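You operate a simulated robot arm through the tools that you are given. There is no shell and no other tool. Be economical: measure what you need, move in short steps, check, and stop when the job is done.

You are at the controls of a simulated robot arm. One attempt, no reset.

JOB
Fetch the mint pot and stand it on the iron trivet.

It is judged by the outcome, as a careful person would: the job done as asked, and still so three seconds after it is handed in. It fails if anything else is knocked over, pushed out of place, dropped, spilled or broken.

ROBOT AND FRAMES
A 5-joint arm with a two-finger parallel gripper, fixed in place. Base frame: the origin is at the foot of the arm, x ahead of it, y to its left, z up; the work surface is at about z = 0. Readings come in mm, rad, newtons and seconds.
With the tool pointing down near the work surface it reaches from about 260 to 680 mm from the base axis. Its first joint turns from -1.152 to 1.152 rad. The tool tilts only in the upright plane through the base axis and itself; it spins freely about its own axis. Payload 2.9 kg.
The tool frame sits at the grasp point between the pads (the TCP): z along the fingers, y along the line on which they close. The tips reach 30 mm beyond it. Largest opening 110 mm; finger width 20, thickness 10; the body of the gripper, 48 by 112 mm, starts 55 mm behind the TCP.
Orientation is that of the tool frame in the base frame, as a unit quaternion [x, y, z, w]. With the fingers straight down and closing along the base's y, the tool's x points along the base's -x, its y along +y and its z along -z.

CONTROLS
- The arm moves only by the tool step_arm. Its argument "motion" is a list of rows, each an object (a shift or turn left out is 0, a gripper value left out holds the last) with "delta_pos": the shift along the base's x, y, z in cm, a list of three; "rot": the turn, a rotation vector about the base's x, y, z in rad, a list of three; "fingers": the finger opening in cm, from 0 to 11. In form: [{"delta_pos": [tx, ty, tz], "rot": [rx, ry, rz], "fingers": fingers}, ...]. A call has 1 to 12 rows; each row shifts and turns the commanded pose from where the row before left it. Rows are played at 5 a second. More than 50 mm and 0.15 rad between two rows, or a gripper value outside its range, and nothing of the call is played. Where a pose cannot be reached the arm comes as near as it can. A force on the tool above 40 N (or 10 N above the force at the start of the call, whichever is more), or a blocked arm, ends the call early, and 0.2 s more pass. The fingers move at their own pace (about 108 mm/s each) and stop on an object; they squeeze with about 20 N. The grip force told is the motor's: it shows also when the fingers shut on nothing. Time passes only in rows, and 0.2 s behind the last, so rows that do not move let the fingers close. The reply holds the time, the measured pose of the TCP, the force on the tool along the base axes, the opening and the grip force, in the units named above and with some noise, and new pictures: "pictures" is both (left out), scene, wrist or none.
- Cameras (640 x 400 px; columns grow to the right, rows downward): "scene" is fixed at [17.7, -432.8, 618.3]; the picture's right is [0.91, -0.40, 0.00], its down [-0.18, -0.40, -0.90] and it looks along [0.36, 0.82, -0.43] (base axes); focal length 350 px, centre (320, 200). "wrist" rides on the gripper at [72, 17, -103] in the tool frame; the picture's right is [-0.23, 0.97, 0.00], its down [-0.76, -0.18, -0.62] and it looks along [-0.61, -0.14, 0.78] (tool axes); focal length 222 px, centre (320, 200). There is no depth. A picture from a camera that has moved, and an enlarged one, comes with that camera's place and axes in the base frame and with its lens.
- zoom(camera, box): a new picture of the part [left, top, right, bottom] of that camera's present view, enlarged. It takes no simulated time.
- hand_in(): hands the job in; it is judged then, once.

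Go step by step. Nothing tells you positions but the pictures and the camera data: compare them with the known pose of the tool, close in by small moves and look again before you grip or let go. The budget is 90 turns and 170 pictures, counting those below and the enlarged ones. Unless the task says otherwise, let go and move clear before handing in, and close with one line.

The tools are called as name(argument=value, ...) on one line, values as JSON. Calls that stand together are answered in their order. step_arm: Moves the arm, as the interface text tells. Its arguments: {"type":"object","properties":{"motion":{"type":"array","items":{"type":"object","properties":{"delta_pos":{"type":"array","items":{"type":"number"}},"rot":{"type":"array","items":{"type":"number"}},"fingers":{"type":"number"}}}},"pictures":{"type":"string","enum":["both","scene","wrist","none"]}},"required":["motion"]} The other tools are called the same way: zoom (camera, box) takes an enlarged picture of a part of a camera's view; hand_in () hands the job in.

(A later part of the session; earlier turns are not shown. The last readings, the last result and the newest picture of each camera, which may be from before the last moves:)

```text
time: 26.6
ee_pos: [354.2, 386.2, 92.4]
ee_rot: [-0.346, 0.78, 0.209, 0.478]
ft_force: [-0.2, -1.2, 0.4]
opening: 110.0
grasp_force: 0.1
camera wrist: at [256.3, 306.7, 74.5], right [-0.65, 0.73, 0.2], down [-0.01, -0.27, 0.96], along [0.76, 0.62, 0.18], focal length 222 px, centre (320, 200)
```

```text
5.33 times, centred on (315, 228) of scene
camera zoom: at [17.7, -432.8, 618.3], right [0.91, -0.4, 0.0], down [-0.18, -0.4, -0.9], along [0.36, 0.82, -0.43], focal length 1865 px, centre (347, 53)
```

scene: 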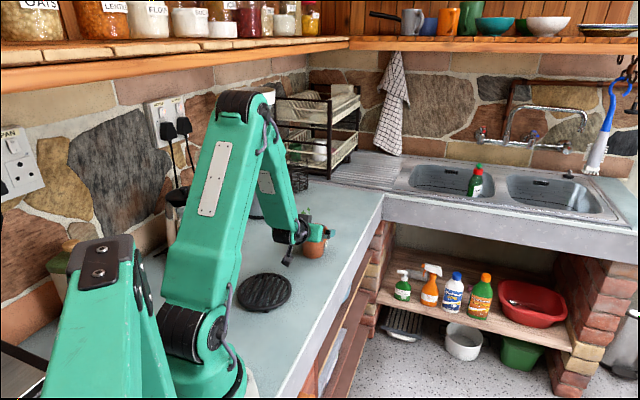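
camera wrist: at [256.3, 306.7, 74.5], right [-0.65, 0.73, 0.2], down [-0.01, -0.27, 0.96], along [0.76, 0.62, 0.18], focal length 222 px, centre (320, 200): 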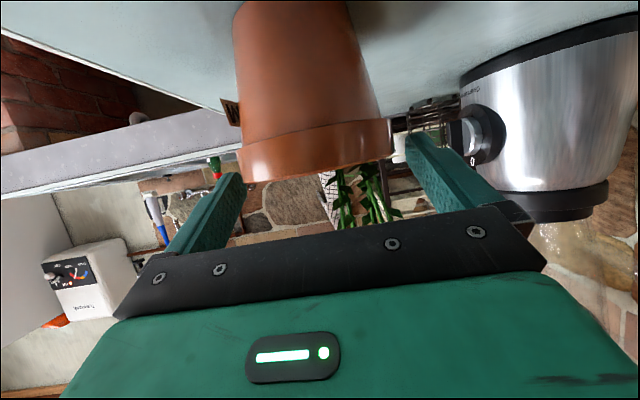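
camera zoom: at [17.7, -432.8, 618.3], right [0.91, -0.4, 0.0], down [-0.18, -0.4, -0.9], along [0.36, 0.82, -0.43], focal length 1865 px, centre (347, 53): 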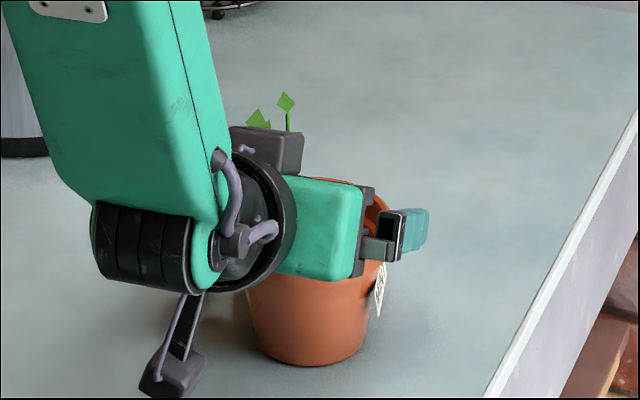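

The gripper is centred. The rim band spans about z 60–80 and the label only z 27–46. I'll go down to z≈73 for full band contact, close, then do a tiny test lift while reading the force.

step_arm(motion=[{"delta_pos": [0, 0, -0.7]}, {"delta_pos": [0, 0, -0.7]}, {"delta_pos": [0, 0, -0.5]}, {"fingers": 9.5}, {"fingers": 8.5}, {"fingers": 6}, {"fingers": 3}, {"fingers": 0}, {}], pictures="wrist")

```text
time: 28.6
ee_pos: [352.9, 387.8, 74.0]
ee_rot: [-0.347, 0.779, 0.21, 0.478]
ft_force: [1.9, 1.5, 1.6]
opening: 90.1
grasp_force: 19.8
camera wrist: at [256.1, 307.4, 55.2], right [-0.65, 0.73, 0.2], down [-0.01, -0.27, 0.96], along [0.76, 0.63, 0.18], focal length 222 px, centre (320, 200)
```

wrist: 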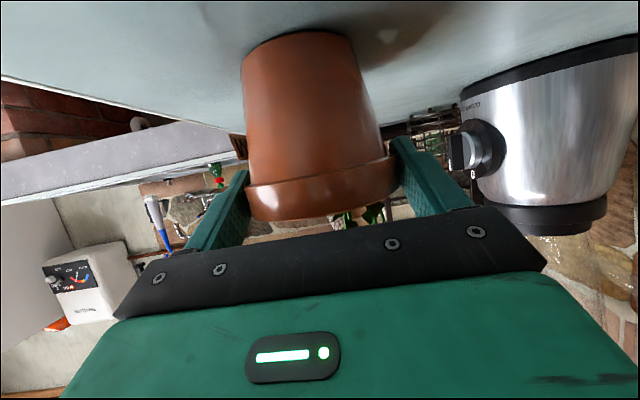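

The opening is now 90.1 mm, the full rim diameter, where before it was off the diameter. Now the test lift.

step_arm(motion=[{"delta_pos": [0, 0, 0.2]}, {"delta_pos": [0, 0, 0.2]}, {"delta_pos": [0, 0, 0.2]}, {}])

zoom(camera="wrist", box=[200, 10, 440, 230])

```text
time: 29.6
ee_pos: [353.7, 387.7, 78.0]
ee_rot: [-0.347, 0.78, 0.209, 0.477]
ft_force: [-0.6, -0.1, -3.6]
opening: 89.9
grasp_force: 19.9
camera wrist: at [256.3, 307.4, 60.9], right [-0.65, 0.73, 0.2], down [-0.01, -0.27, 0.96], along [0.76, 0.63, 0.18], focal length 222 px, centre (320, 200)
```

scene: 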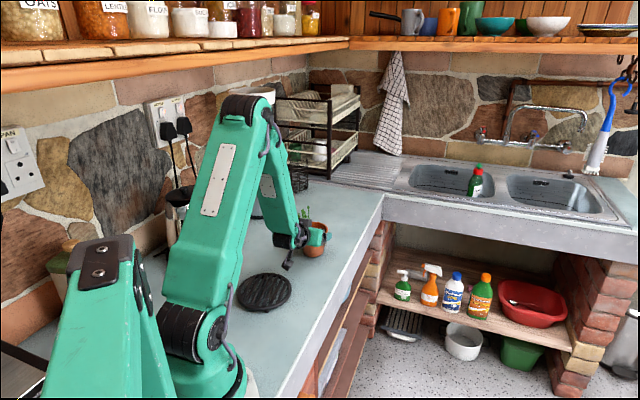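
wrist: 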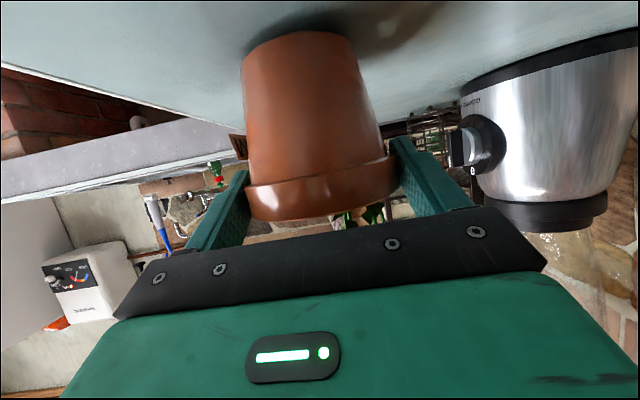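

```text
1.82 times, centred on (320, 120) of wrist
camera zoom: at [256.3, 307.4, 60.9], right [-0.65, 0.73, 0.2], down [-0.01, -0.27, 0.96], along [0.76, 0.63, 0.18], focal length 404 px, centre (320, 346)
```

zoom: 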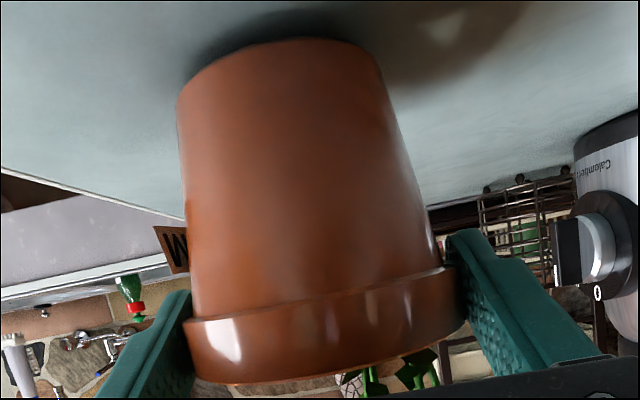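

The force shows about 3.6 N of weight, and the pot rises rigidly and level with the gripper. The trivet is too close in for this tilt, so I'll carry the pot inward, set it down near r≈472, and regrasp from the other side.

step_arm(motion=[{"delta_pos": [0, 0, 1]}, {"delta_pos": [0, 0, 1]}, {"delta_pos": [-0.5, -0.55, 0.5]}, {"delta_pos": [-0.7, -0.77, 0]}, {"delta_pos": [-0.7, -0.77, 0]}, {"delta_pos": [-0.7, -0.77, 0]}, {"delta_pos": [-0.7, -0.77, 0]}, {"delta_pos": [-0.6, -0.66, 0]}, {"delta_pos": [-0.35, -0.37, 0]}, {}])

```text
time: 31.9
ee_pos: [311.5, 342.3, 103.8]
ee_rot: [-0.346, 0.78, 0.209, 0.478]
ft_force: [-0.3, -0.5, -3.1]
opening: 90.2
grasp_force: 20.5
camera wrist: at [213.7, 260.9, 86.1], right [-0.65, 0.73, 0.2], down [-0.01, -0.27, 0.96], along [0.76, 0.63, 0.18], focal length 222 px, centre (320, 200)
```

scene: 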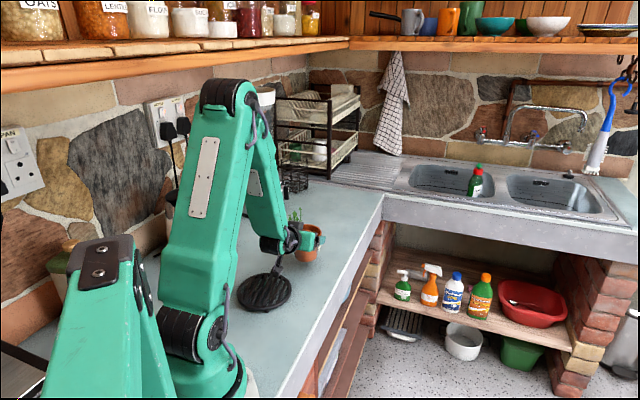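
wrist: 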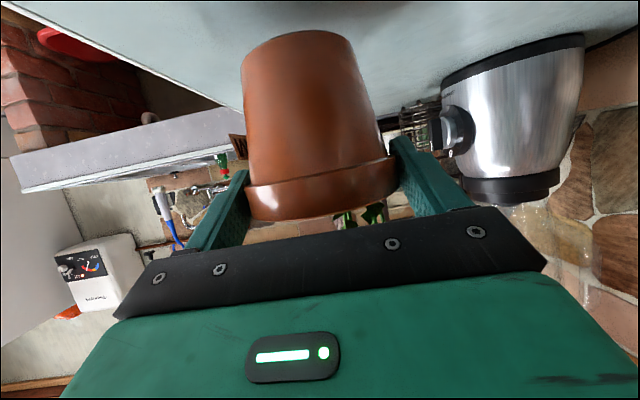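

The carry is going well and the pot is level. I'll see how much closer this tilt can reach, in small steps.

step_arm(motion=[{"delta_pos": [-0.67, -0.74, 0]}, {"delta_pos": [-0.67, -0.74, 0]}, {"delta_pos": [-0.67, -0.74, 0]}, {"delta_pos": [-0.67, -0.74, 0]}, {}], pictures="scene")

```text
time: 33.0
ee_pos: [288.8, 316.6, 104.8]
ee_rot: [-0.347, 0.78, 0.209, 0.477]
ft_force: [-0.4, 0.0, -3.3]
opening: 90.2
grasp_force: 20.0
out of reach, approached as far as the arm can: row 4
```

scene: 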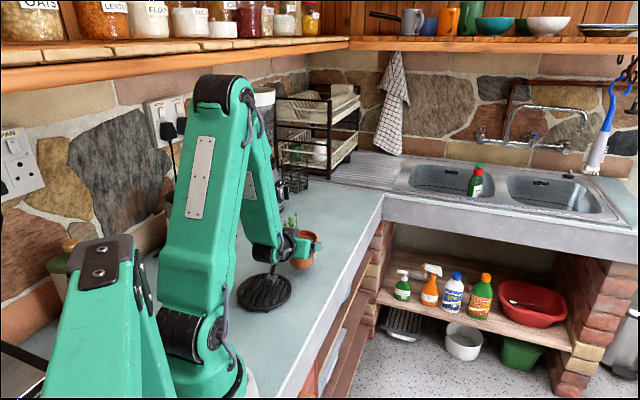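

The limit is r≈428. I'll back out about 12 mm and lower the pot onto the open counter next to the trivet.

step_arm(motion=[{"delta_pos": [0.8, 0.9, 0]}, {"delta_pos": [0, 0, -1]}, {"delta_pos": [0, 0, -1]}, {"delta_pos": [0, 0, -0.5]}, {"delta_pos": [0, 0, -0.2]}, {}])

zoom(camera="scene", box=[235, 190, 345, 320])

```text
time: 34.5
ee_pos: [296.0, 325.1, 74.8]
ee_rot: [-0.347, 0.779, 0.21, 0.478]
ft_force: [0.7, 0.0, -3.5]
opening: 90.1
grasp_force: 20.1
camera wrist: at [199.0, 245.0, 58.6], right [-0.65, 0.73, 0.2], down [-0.01, -0.27, 0.96], along [0.76, 0.63, 0.18], focal length 222 px, centre (320, 200)
```

scene: 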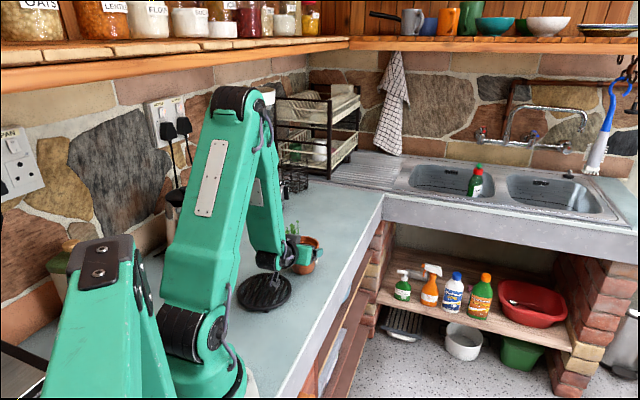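
wrist: 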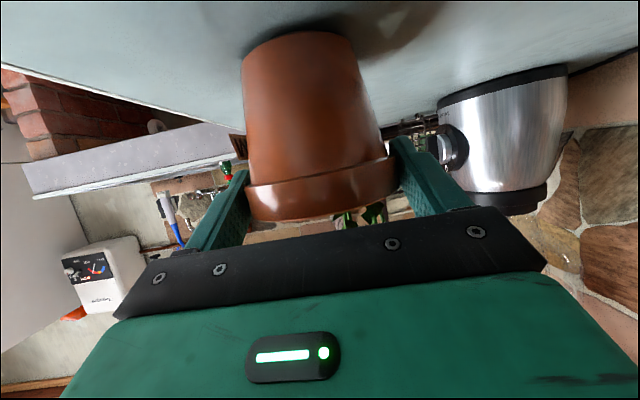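

```text
3.08 times, centred on (290, 255) of scene
camera zoom: at [17.7, -432.7, 618.3], right [0.91, -0.4, 0.0], down [-0.18, -0.4, -0.9], along [0.36, 0.82, -0.43], focal length 1076 px, centre (412, 31)
```

zoom: 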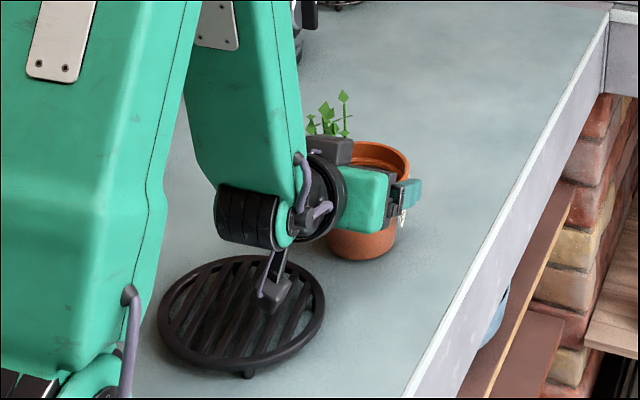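

The force still shows the full weight, so the pot is just above the surface. I'll lower by millimetres until it is supported.

step_arm(motion=[{"delta_pos": [0, 0, -0.12]}, {"delta_pos": [0, 0, -0.1]}, {}], pictures="none")

```text
time: 35.2
ee_pos: [295.7, 324.0, 74.7]
ee_rot: [-0.347, 0.78, 0.21, 0.477]
ft_force: [0.6, -0.3, -3.1]
opening: 89.7
grasp_force: 20.3
```

step_arm(motion=[{"delta_pos": [0, 0, -0.12]}, {"delta_pos": [0, 0, -0.12]}, {}], pictures="none")

```text
time: 36.0
ee_pos: [297.3, 326.8, 72.2]
ee_rot: [-0.346, 0.779, 0.21, 0.479]
ft_force: [-0.5, -1.9, 9.3]
opening: 89.8
grasp_force: 19.9
```

The pot is on the counter. I'll ease the press, open the fingers, and rise straight up.

step_arm(motion=[{"delta_pos": [0, 0, 0.1]}, {"fingers": 9.4}, {"fingers": 10.2}, {"fingers": 11}, {}, {"delta_pos": [0, 0, 1]}, {"delta_pos": [0, 0, 2]}, {"delta_pos": [0, 0, 3]}, {"delta_pos": [0, 0, 4]}, {"delta_pos": [0, 0, 4]}, {}])

zoom(camera="scene", box=[235, 190, 345, 320])

```text
time: 38.5
ee_pos: [296.4, 326.2, 212.3]
ee_rot: [-0.347, 0.779, 0.21, 0.478]
ft_force: [-0.2, -0.9, 1.0]
opening: 109.9
grasp_force: 0.1
camera wrist: at [198.7, 244.9, 194.8], right [-0.65, 0.73, 0.2], down [-0.01, -0.27, 0.96], along [0.76, 0.63, 0.18], focal length 222 px, centre (320, 200)
```

scene: 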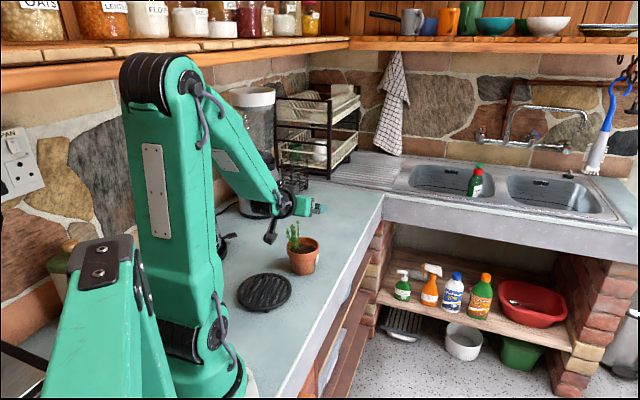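
wrist: 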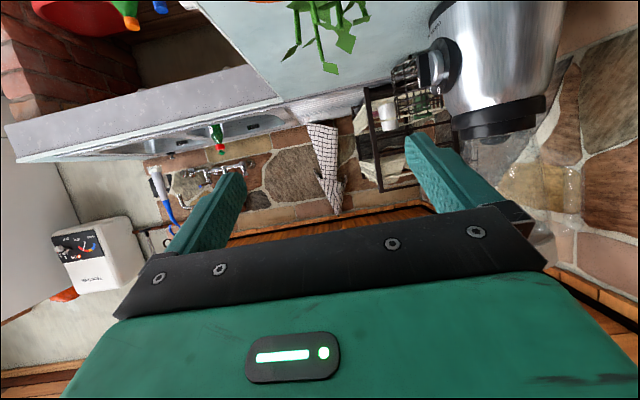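

```text
3.08 times, centred on (290, 255) of scene
camera zoom: at [17.7, -432.8, 618.3], right [0.91, -0.4, 0.0], down [-0.18, -0.4, -0.9], along [0.36, 0.82, -0.43], focal length 1076 px, centre (412, 31)
```

zoom: 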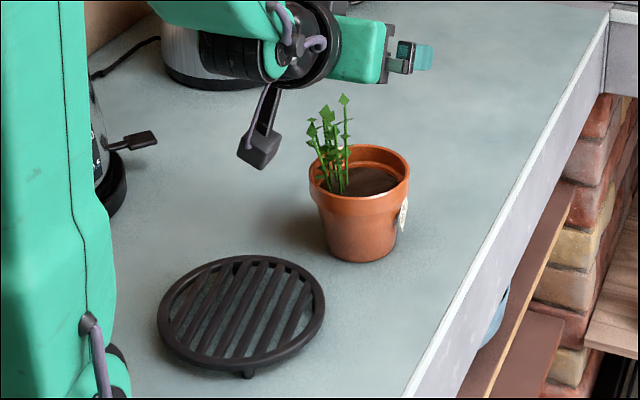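

The pot stands safely next to the trivet. Now I'll swing the gripper from outward tilt to inward tilt above it, so the same grip can reach the trivet.

step_arm(motion=[{"rot": [-0.1017, 0.0925, 0]}, {"rot": [-0.1017, 0.0925, 0]}, {"rot": [-0.1017, 0.0925, 0]}, {"delta_pos": [0.3, 0.4, 0], "rot": [-0.1017, 0.0925, 0]}, {"delta_pos": [0.3, 0.4, 0], "rot": [-0.1017, 0.0925, 0]}, {"delta_pos": [0.3, 0.4, 0], "rot": [-0.1017, 0.0925, 0]}, {"delta_pos": [0.3, 0.4, 0], "rot": [-0.1017, 0.0925, 0]}, {"delta_pos": [0.3, 0.3, 0], "rot": [-0.1017, 0.0925, 0]}, {"rot": [-0.1017, 0.0925, 0]}, {"rot": [-0.1017, 0.0925, 0]}, {"rot": [-0.1017, 0.0925, 0]}, {"rot": [-0.1017, 0.0925, 0]}])

```text
time: 41.0
ee_pos: [311.3, 343.3, 211.7]
ee_rot: [-0.391, 0.879, -0.111, -0.25]
ft_force: [0.0, -0.3, 0.1]
opening: 110.0
grasp_force: 0.0
camera wrist: at [292.8, 351.3, 338.3], right [-0.59, 0.8, -0.12], down [0.79, 0.61, 0.13], along [0.17, -0.02, -0.98], focal length 222 px, centre (320, 200)
```

scene: 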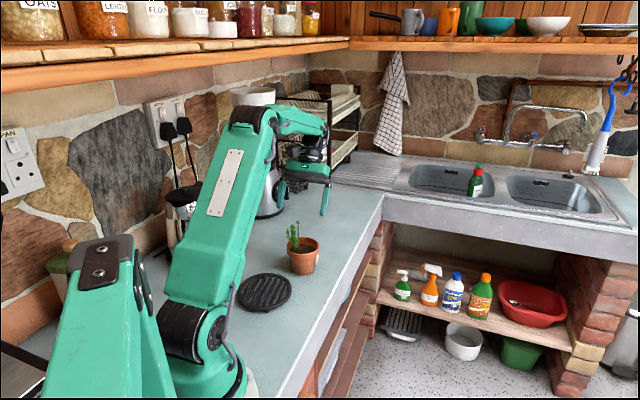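
wrist: 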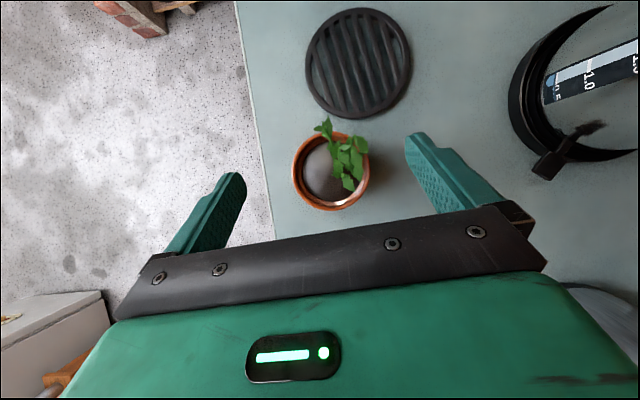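

This is a good top view of both. I'll zoom in to measure the pot and trivet.

zoom(camera="wrist", box=[270, 0, 430, 220])

```text
1.82 times, centred on (350, 110) of wrist
camera zoom: at [292.8, 351.3, 338.3], right [-0.59, 0.8, -0.12], down [0.79, 0.61, 0.13], along [0.17, -0.02, -0.98], focal length 404 px, centre (266, 364)
```

zoom: 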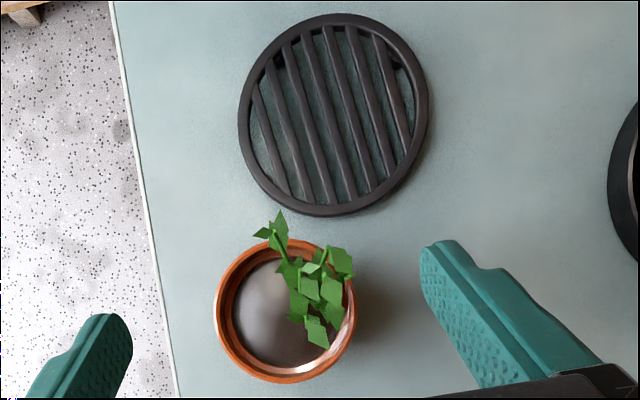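

The pot is at (303, 336) and the trivet at about (169.5, 275). I'll finish the inward tilt to about 1.1 rad and start lowering.

step_arm(motion=[{"delta_pos": [-0.1, 0, 0], "rot": [-0.101, 0.0918, 0]}, {"rot": [-0.101, 0.0918, 0]}, {"rot": [-0.101, 0.0918, 0]}, {"rot": [-0.101, 0.0918, 0]}, {"delta_pos": [0, 0, -2]}, {"delta_pos": [0, 0, -2]}, {"delta_pos": [0, 0, -2]}, {"delta_pos": [0, 0, -1.5]}, {}])

zoom(camera="scene", box=[235, 150, 345, 290])

```text
time: 42.4
ee_pos: [278.6, 309.8, 159.7]
ee_rot: [-0.35, 0.779, -0.209, -0.476]
ft_force: [-1.2, -0.6, 8.0]
opening: 110.0
grasp_force: 0.1
out of reach, approached as far as the arm can: row 3, 4
stopped in row 6: the force on the tool passed its limit (the readings are from after the stop); the commanded pose is now the measured one
camera wrist: at [304.5, 364.1, 272.4], right [-0.66, 0.73, -0.19], down [0.73, 0.56, -0.39], along [-0.18, -0.4, -0.9], focal length 222 px, centre (320, 200)
```

scene: 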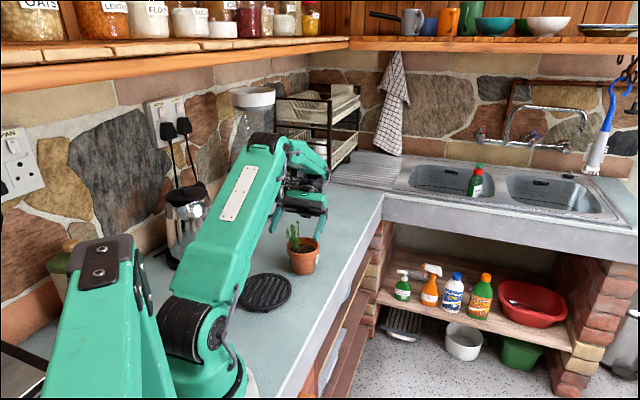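
wrist: 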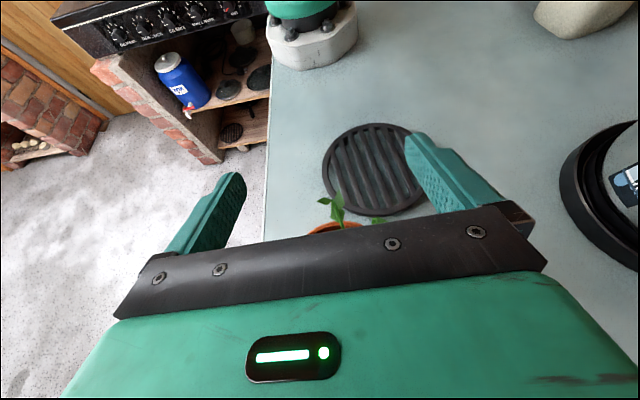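

```text
2.86 times, centred on (290, 220) of scene
camera zoom: at [17.7, -432.8, 618.2], right [0.91, -0.4, 0.0], down [-0.18, -0.4, -0.9], along [0.36, 0.82, -0.43], focal length 999 px, centre (406, 143)
```

zoom: 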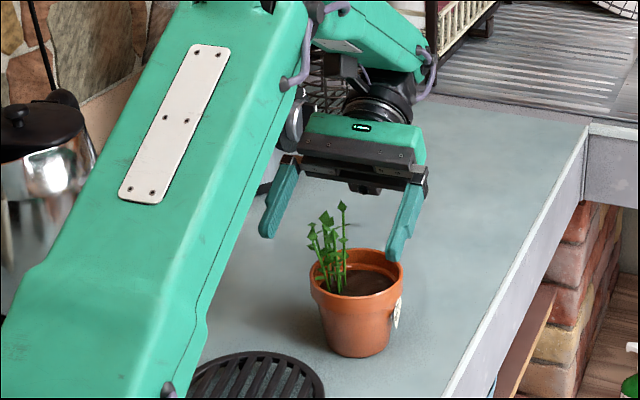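

The tilt hit the wrist limit at this height, so the gripper slid inward and brushed the leaves. I'll back up right away, reduce the tilt, and return over the pot at the proper offset.

step_arm(motion=[{"delta_pos": [0, 0, 2]}, {"delta_pos": [0, 0, 2], "rot": [0.0987, -0.0891, 0]}, {"delta_pos": [0, 0, 1], "rot": [0.0987, -0.0891, 0]}, {"rot": [0.0987, -0.0891, 0]}, {"delta_pos": [0.86, 0.92, 0]}, {"delta_pos": [0.86, 0.92, 0]}, {"delta_pos": [0.86, 0.92, 0]}, {"delta_pos": [0.86, 0.92, 0]}, {"delta_pos": [0, 0, -1.5]}, {"delta_pos": [0, 0, -1.5]}, {}])

zoom(camera="scene", box=[235, 150, 345, 290])

```text
time: 44.8
ee_pos: [312.9, 345.0, 178.1]
ee_rot: [-0.385, 0.858, -0.136, -0.312]
ft_force: [-0.2, -0.4, 0.0]
opening: 109.8
grasp_force: 0.1
camera wrist: at [307.5, 364.0, 305.1], right [-0.61, 0.78, -0.14], down [0.79, 0.61, -0.01], along [0.08, -0.12, -0.99], focal length 222 px, centre (320, 200)
```

scene: 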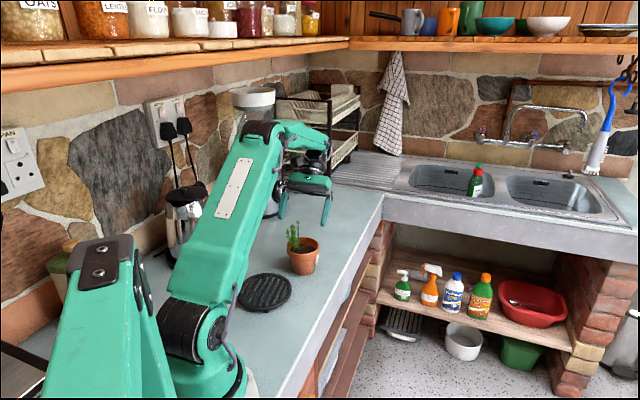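
wrist: 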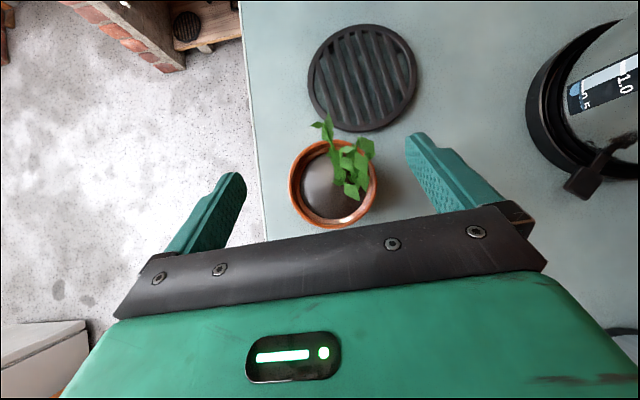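

```text
2.86 times, centred on (290, 220) of scene
camera zoom: at [17.7, -432.8, 618.3], right [0.91, -0.4, 0.0], down [-0.18, -0.4, -0.9], along [0.36, 0.82, -0.43], focal length 999 px, centre (406, 143)
```

zoom: 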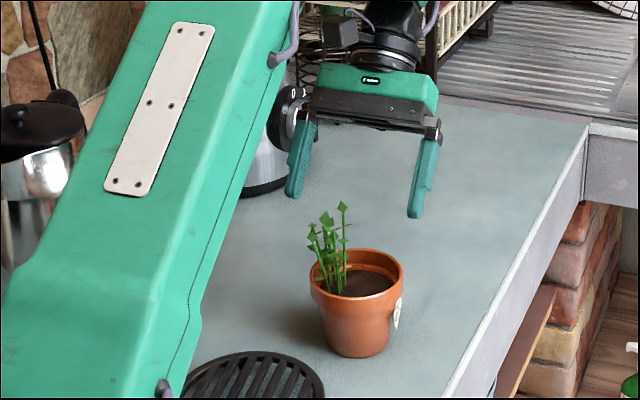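

The pot is unmoved at (304, 336.5). I'll lower and add tilt in stages, staying within the wrist limit.

step_arm(motion=[{"delta_pos": [0.2, 0.22, -1.4]}, {"delta_pos": [0, 0, -1.4]}, {"rot": [-0.0742, 0.067, 0]}, {"rot": [-0.0742, 0.067, 0]}, {"delta_pos": [0, 0, -1]}, {"delta_pos": [0, 0, -1]}, {"rot": [-0.0742, 0.067, 0]}, {}])

zoom(camera="scene", box=[235, 150, 345, 290])

```text
time: 46.6
ee_pos: [313.6, 347.6, 132.2]
ee_rot: [-0.36, 0.801, -0.192, -0.437]
ft_force: [0.5, -0.8, 0.3]
opening: 110.1
grasp_force: 0.0
camera wrist: at [333.2, 394.7, 248.3], right [-0.64, 0.74, -0.18], down [0.76, 0.58, -0.3], along [-0.12, -0.33, -0.94], focal length 222 px, centre (320, 200)
```

scene: 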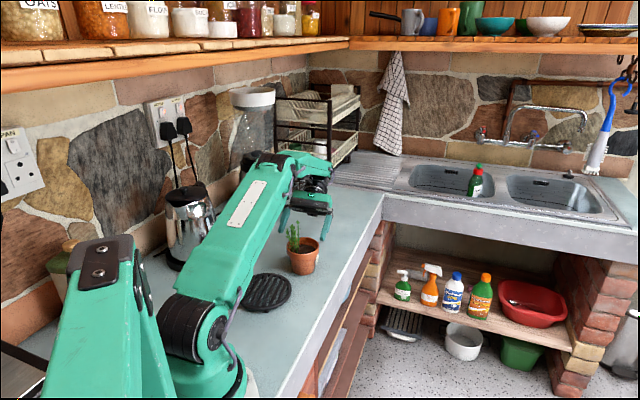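
wrist: 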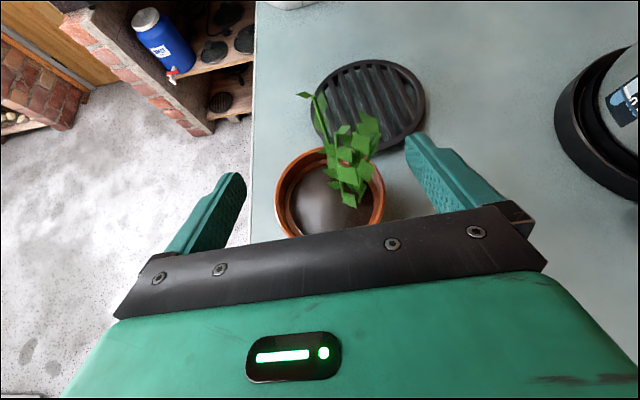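

```text
2.86 times, centred on (290, 220) of scene
camera zoom: at [17.7, -432.8, 618.3], right [0.91, -0.4, 0.0], down [-0.18, -0.4, -0.9], along [0.36, 0.82, -0.43], focal length 999 px, centre (406, 143)
```

zoom: 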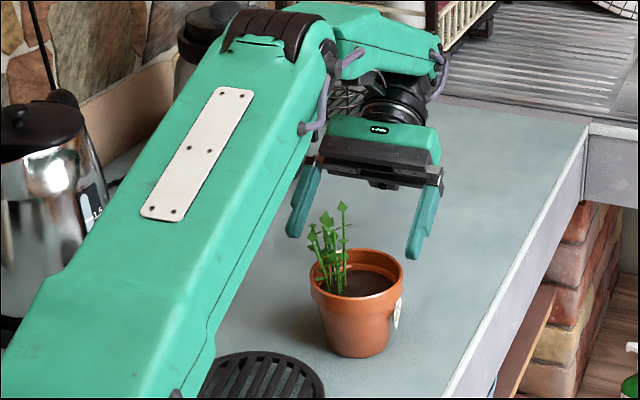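

Tilt is 1.0 rad and the alignment is within 1 mm tangentially. I'll lower around the rim in small, force-guarded steps.

step_arm(motion=[{"delta_pos": [0, 0, -0.8]}, {"delta_pos": [0, 0, -0.8]}, {"delta_pos": [0, 0, -0.8]}, {"delta_pos": [0, 0, -0.8]}, {"delta_pos": [0, 0, -0.8]}, {}])

zoom(camera="scene", box=[235, 150, 345, 290])

```text
time: 48.0
ee_pos: [314.7, 348.4, 91.6]
ee_rot: [-0.36, 0.802, -0.191, -0.436]
ft_force: [0.8, 0.6, 0.6]
opening: 110.1
grasp_force: 0.0
camera wrist: at [333.8, 395.1, 207.9], right [-0.64, 0.74, -0.18], down [0.76, 0.58, -0.3], along [-0.12, -0.33, -0.94], focal length 222 px, centre (320, 200)
```

scene: 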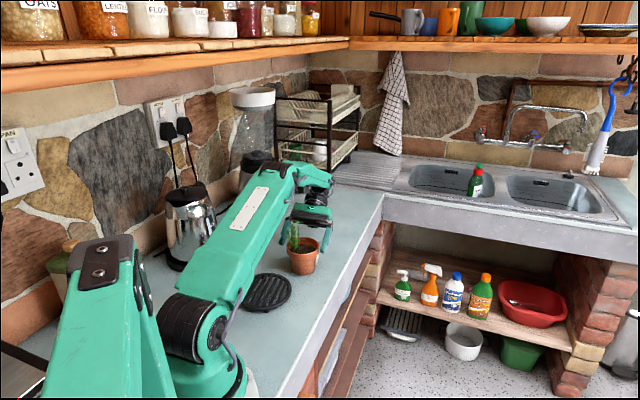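
wrist: 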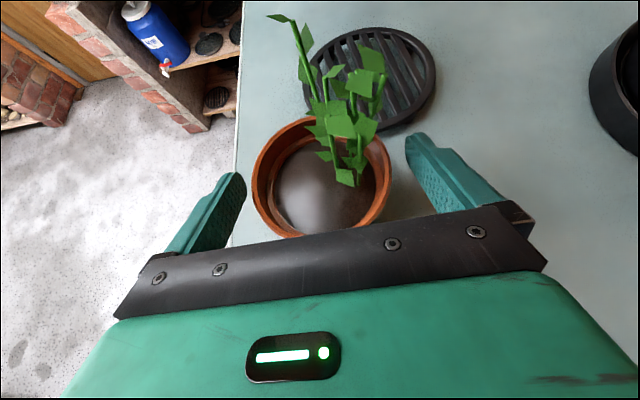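

```text
2.86 times, centred on (290, 220) of scene
camera zoom: at [17.7, -432.8, 618.3], right [0.91, -0.4, 0.0], down [-0.18, -0.4, -0.9], along [0.36, 0.82, -0.43], focal length 999 px, centre (406, 143)
```

zoom: 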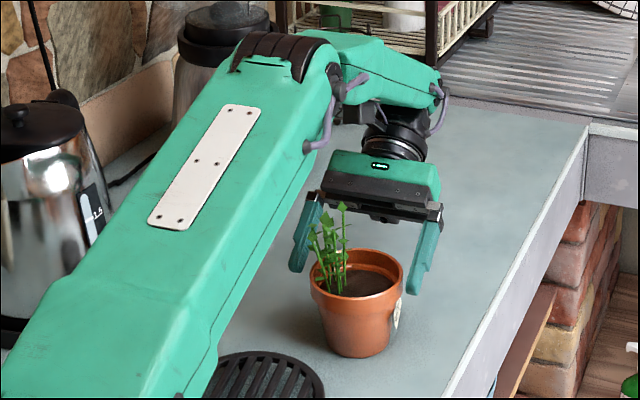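

No contact so far. I'll lower the last 15 mm and close.

step_arm(motion=[{"delta_pos": [0, 0, -0.5]}, {"delta_pos": [0, 0, -0.5]}, {"delta_pos": [-0.1, -0.1, -0.45]}, {"fingers": 9.6}, {"fingers": 8.5}, {"fingers": 6}, {"fingers": 3}, {"fingers": 0}, {}])

zoom(camera="scene", box=[255, 180, 345, 280])

```text
time: 50.0
ee_pos: [315.3, 346.5, 76.6]
ee_rot: [-0.36, 0.802, -0.191, -0.437]
ft_force: [1.2, -1.4, 2.0]
opening: 89.9
grasp_force: 20.1
camera wrist: at [333.2, 393.7, 193.3], right [-0.64, 0.74, -0.18], down [0.76, 0.58, -0.3], along [-0.12, -0.33, -0.94], focal length 222 px, centre (320, 200)
```

scene: 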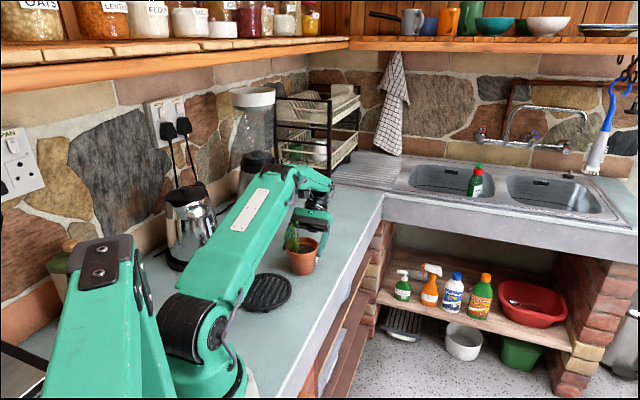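
wrist: 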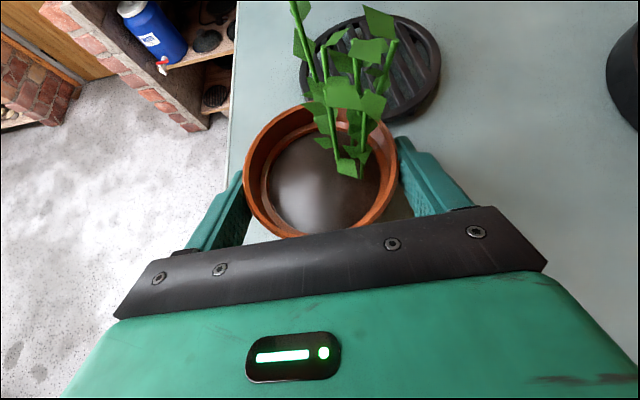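

```text
4.00 times, centred on (300, 230) of scene
camera zoom: at [17.7, -432.8, 618.3], right [0.91, -0.4, 0.0], down [-0.18, -0.4, -0.9], along [0.36, 0.82, -0.43], focal length 1399 px, centre (400, 80)
```

zoom: 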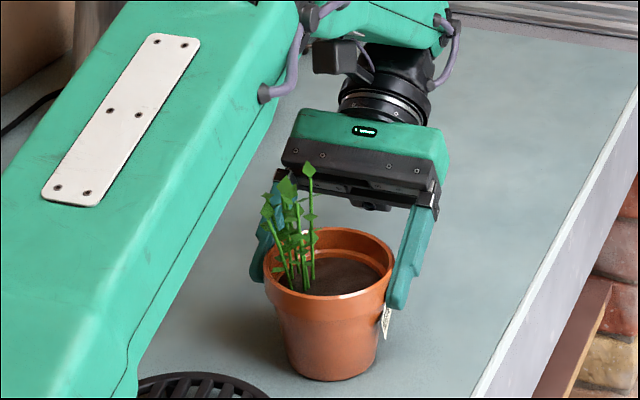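

The grip is on the full diameter again at 89.9 mm. Small test lift.

step_arm(motion=[{"delta_pos": [0, 0, 0.2]}, {"delta_pos": [0, 0, 0.3]}, {"delta_pos": [0, 0, 0.5]}, {"delta_pos": [0, 0, 0.5]}, {}])

zoom(camera="scene", box=[255, 180, 345, 280])

```text
time: 51.2
ee_pos: [313.0, 346.6, 93.1]
ee_rot: [-0.36, 0.801, -0.192, -0.438]
ft_force: [0.2, -1.1, -4.0]
opening: 89.9
grasp_force: 19.9
camera wrist: at [332.6, 393.6, 209.4], right [-0.64, 0.74, -0.18], down [0.76, 0.58, -0.3], along [-0.12, -0.33, -0.94], focal length 222 px, centre (320, 200)
```

scene: 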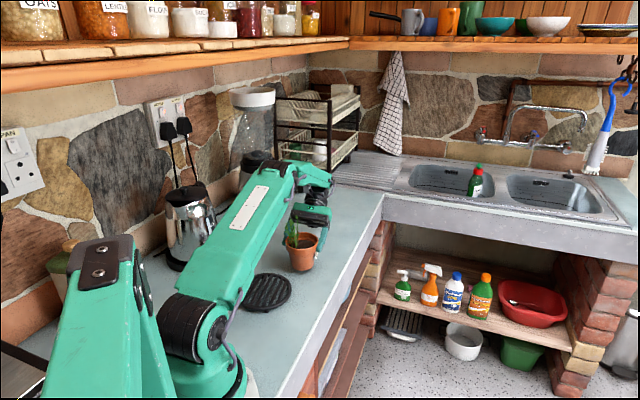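
wrist: 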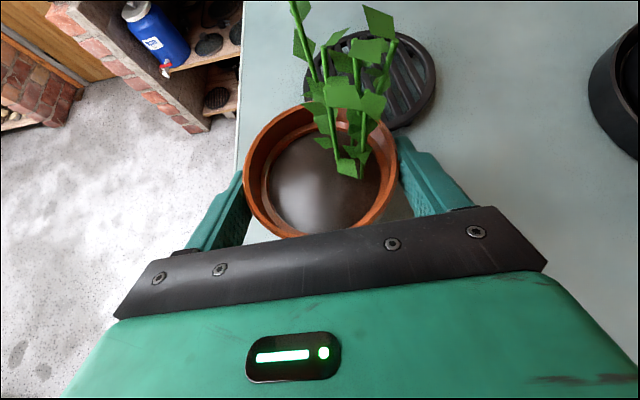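

```text
4.00 times, centred on (300, 230) of scene
camera zoom: at [17.7, -432.7, 618.3], right [0.91, -0.4, 0.0], down [-0.18, -0.4, -0.9], along [0.36, 0.82, -0.43], focal length 1399 px, centre (400, 80)
```

zoom: 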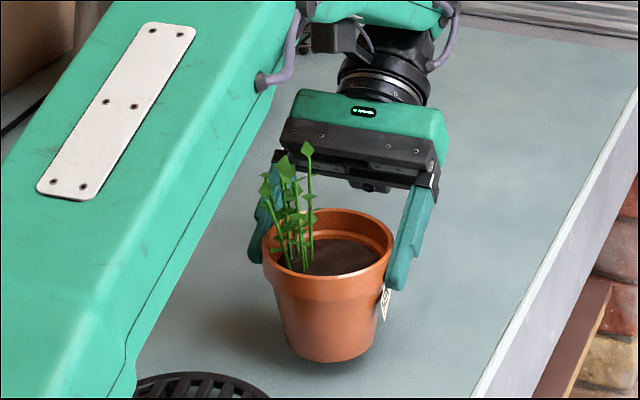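

The pot hangs level, with about 4 N of weight. I'll lift it clear of the trivet height and carry it halfway there.

step_arm(motion=[{"delta_pos": [0, 0, 1]}, {"delta_pos": [0, 0, 1]}, {"delta_pos": [-0.85, -0.36, 0.8], "rot": [0, 0, 0.0116]}, {"delta_pos": [-1.27, -0.54, 0], "rot": [0, 0, 0.0174]}, {"delta_pos": [-1.27, -0.54, 0], "rot": [0, 0, 0.0174]}, {"delta_pos": [-1.27, -0.54, 0], "rot": [0, 0, 0.0174]}, {"delta_pos": [-1.27, -0.54, 0], "rot": [0, 0, 0.0174]}, {"delta_pos": [-0.85, -0.36, 0], "rot": [0, 0, 0.0116]}, {}])

```text
time: 53.2
ee_pos: [246.3, 317.1, 119.9]
ee_rot: [-0.394, 0.786, -0.206, -0.43]
ft_force: [0.1, 0.2, -4.7]
opening: 90.0
grasp_force: 20.6
camera wrist: at [261.3, 365.4, 237.4], right [-0.7, 0.69, -0.18], down [0.7, 0.64, -0.3], along [-0.1, -0.34, -0.94], focal length 222 px, centre (320, 200)
```

scene: 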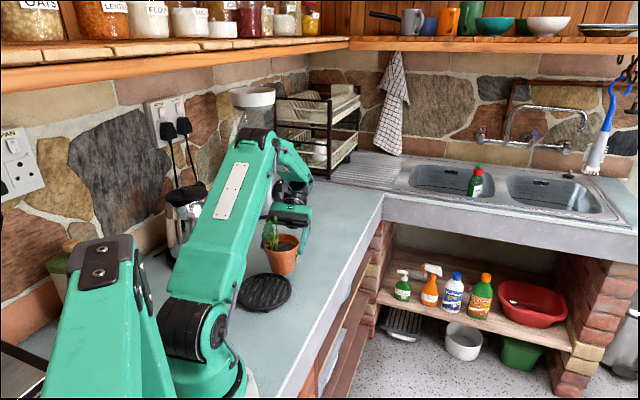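
wrist: 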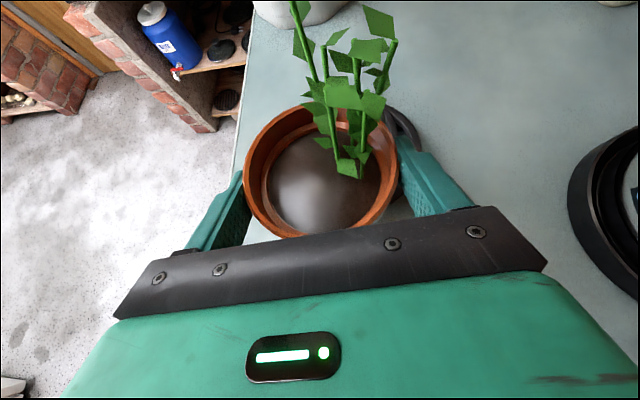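

The carry is smooth. Continuing the second half to hover over the trivet.

step_arm(motion=[{"delta_pos": [-0.8, -0.33, 0], "rot": [0, 0, 0.0108]}, {"delta_pos": [-1.2, -0.49, 0], "rot": [0, 0, 0.0163]}, {"delta_pos": [-1.2, -0.49, 0], "rot": [0, 0, 0.0163]}, {"delta_pos": [-1.2, -0.49, 0], "rot": [0, 0, 0.0163]}, {"delta_pos": [-1.2, -0.49, 0], "rot": [0, 0, 0.0163]}, {"delta_pos": [-0.8, -0.33, 0], "rot": [0, 0, 0.0108]}, {"delta_pos": [-0.45, -0.16, 0], "rot": [0, 0, 0.006]}, {}])

zoom(camera="scene", box=[215, 200, 325, 325])

```text
time: 55.0
ee_pos: [177.5, 290.0, 121.2]
ee_rot: [-0.433, 0.765, -0.232, -0.417]
ft_force: [-0.3, 0.4, -3.4]
opening: 89.8
grasp_force: 19.5
camera wrist: at [187.4, 339.2, 237.6], right [-0.77, 0.61, -0.18], down [0.64, 0.71, -0.3], along [-0.05, -0.35, -0.94], focal length 222 px, centre (320, 200)
```

scene: 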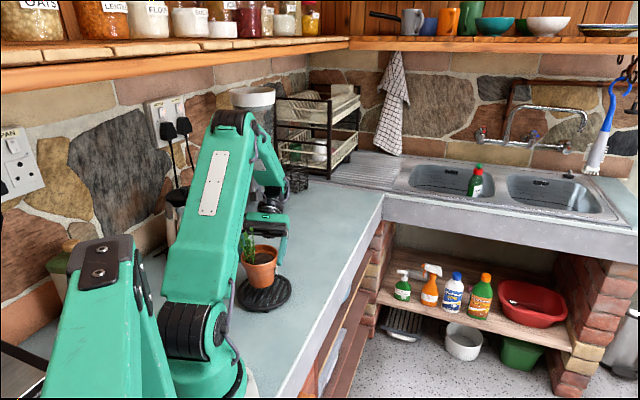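
wrist: 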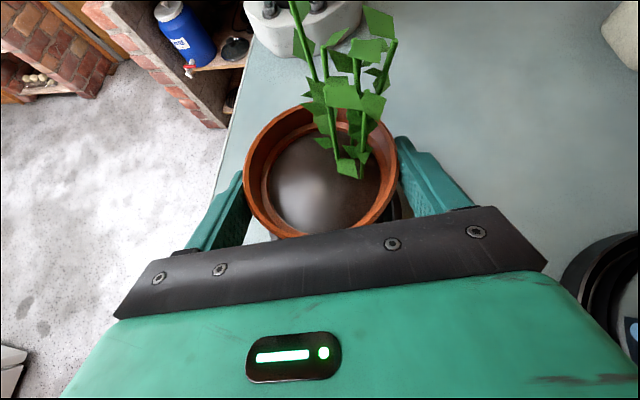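

```text
3.20 times, centred on (270, 262) of scene
camera zoom: at [17.7, -432.7, 618.3], right [0.91, -0.4, 0.0], down [-0.18, -0.4, -0.9], along [0.36, 0.82, -0.43], focal length 1119 px, centre (480, 0)
```

zoom: 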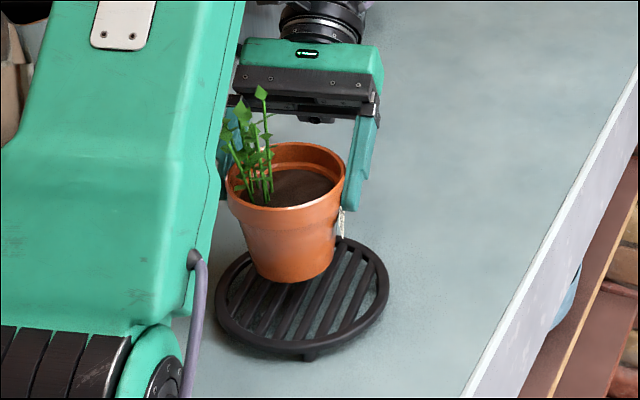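

The pot hovers over the trivet, about 6 mm off-centre in the scene view. I'll correct by (+5, -3) mm and lower to just above it.

step_arm(motion=[{"delta_pos": [0.5, -0.3, 0]}, {"delta_pos": [0, 0, -0.7]}, {"delta_pos": [0, 0, -0.7]}, {"delta_pos": [0, 0, -0.4]}, {}], pictures="scene")

zoom(camera="scene", box=[225, 220, 305, 320])

```text
time: 56.2
ee_pos: [183.0, 287.2, 102.0]
ee_rot: [-0.431, 0.766, -0.227, -0.419]
ft_force: [-0.1, -0.4, -3.9]
opening: 89.8
grasp_force: 19.7
```

scene: 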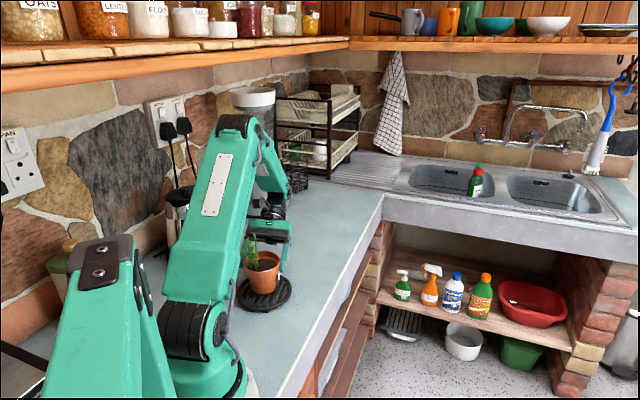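

```text
4.00 times, centred on (265, 270) of scene
camera zoom: at [17.7, -432.7, 618.3], right [0.91, -0.4, 0.0], down [-0.18, -0.4, -0.9], along [0.36, 0.82, -0.43], focal length 1399 px, centre (540, -80)
```

zoom: 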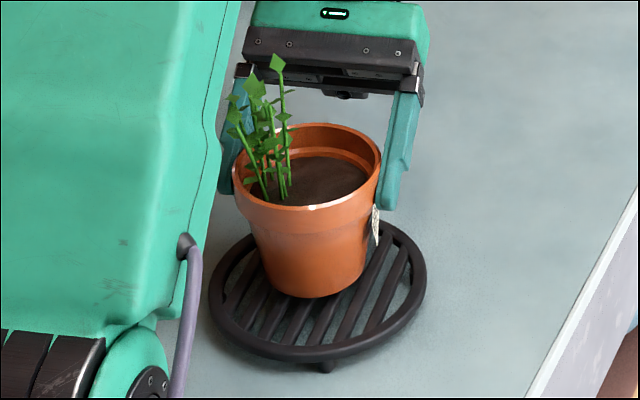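

The pot is nearly centred; I'll nudge it 5 mm toward the camera and lower in small steps until contact.

step_arm(motion=[{"delta_pos": [0, -0.5, 0]}, {"delta_pos": [0, 0, -0.2]}, {"delta_pos": [0, 0, -0.2]}, {}], pictures="none")

```text
time: 57.2
ee_pos: [181.6, 282.2, 98.0]
ee_rot: [-0.429, 0.767, -0.224, -0.421]
ft_force: [-0.5, -0.9, -3.5]
opening: 89.9
grasp_force: 19.7
```

step_arm(motion=[{"delta_pos": [0, 0, -0.15]}, {"delta_pos": [0, 0, -0.15]}, {}], pictures="none")

```text
time: 58.0
ee_pos: [183.0, 282.9, 94.8]
ee_rot: [-0.429, 0.767, -0.224, -0.421]
ft_force: [-0.2, 0.6, -3.8]
opening: 89.7
grasp_force: 20.4
```

step_arm(motion=[{"delta_pos": [0, 0, -0.12]}, {"delta_pos": [0, 0, -0.12]}, {}], pictures="scene")

zoom(camera="scene", box=[225, 220, 305, 320])

```text
time: 58.8
ee_pos: [182.9, 281.6, 94.1]
ee_rot: [-0.429, 0.766, -0.224, -0.422]
ft_force: [-5.1, 0.4, 15.5]
opening: 89.8
grasp_force: 20.4
```

scene: 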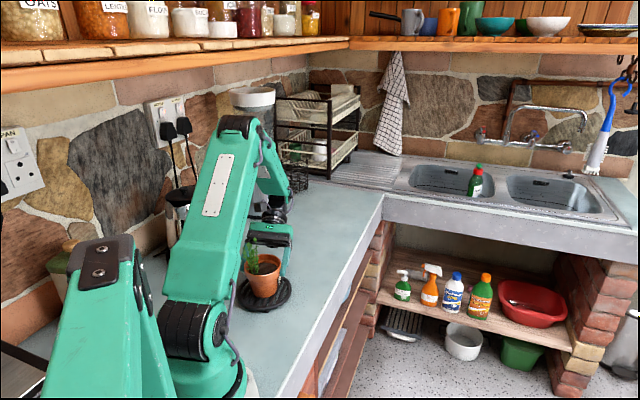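

```text
4.00 times, centred on (265, 270) of scene
camera zoom: at [17.7, -432.8, 618.2], right [0.91, -0.4, 0.0], down [-0.18, -0.4, -0.9], along [0.36, 0.82, -0.43], focal length 1399 px, centre (540, -80)
```

zoom: 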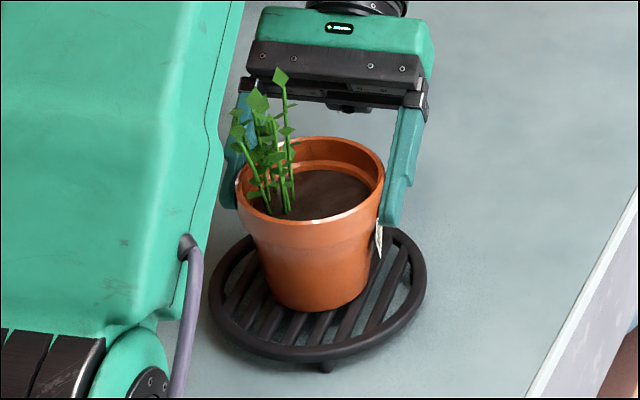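

The pot is firmly on the trivet and well centred. I'll relieve the press, open gently, and rise straight up.

step_arm(motion=[{"delta_pos": [0, 0, 0.15]}, {"fingers": 9.2}, {"fingers": 9.8}, {"fingers": 11}, {}])

zoom(camera="scene", box=[225, 220, 305, 320])

```text
time: 60.0
ee_pos: [183.0, 282.1, 94.2]
ee_rot: [-0.428, 0.768, -0.224, -0.421]
ft_force: [0.1, 0.7, 0.1]
opening: 110.1
grasp_force: 0.0
camera wrist: at [194.0, 331.1, 211.7], right [-0.76, 0.63, -0.17], down [0.65, 0.7, -0.3], along [-0.07, -0.34, -0.94], focal length 222 px, centre (320, 200)
```

scene: 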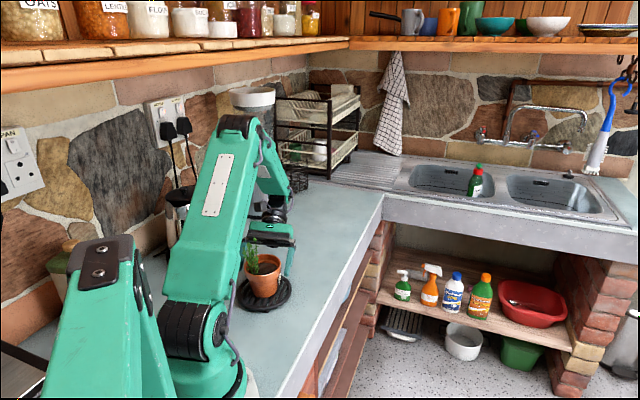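
wrist: 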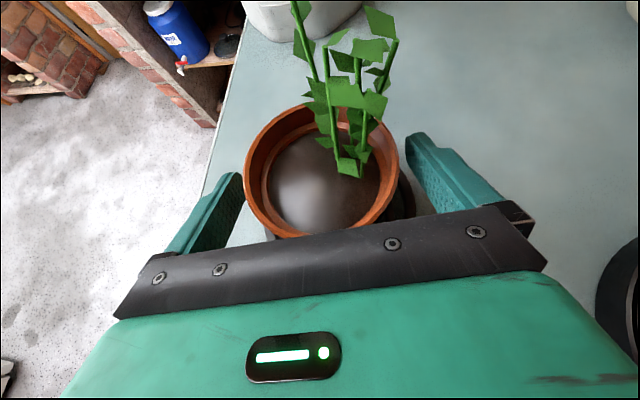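

```text
4.00 times, centred on (265, 270) of scene
camera zoom: at [17.7, -432.8, 618.3], right [0.91, -0.4, 0.0], down [-0.18, -0.4, -0.9], along [0.36, 0.82, -0.43], focal length 1399 px, centre (540, -80)
```

zoom: 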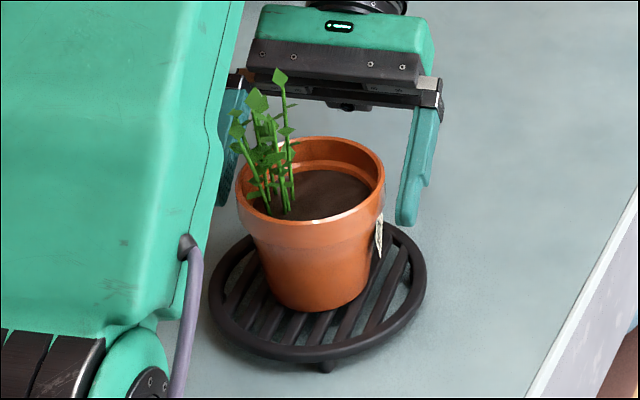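

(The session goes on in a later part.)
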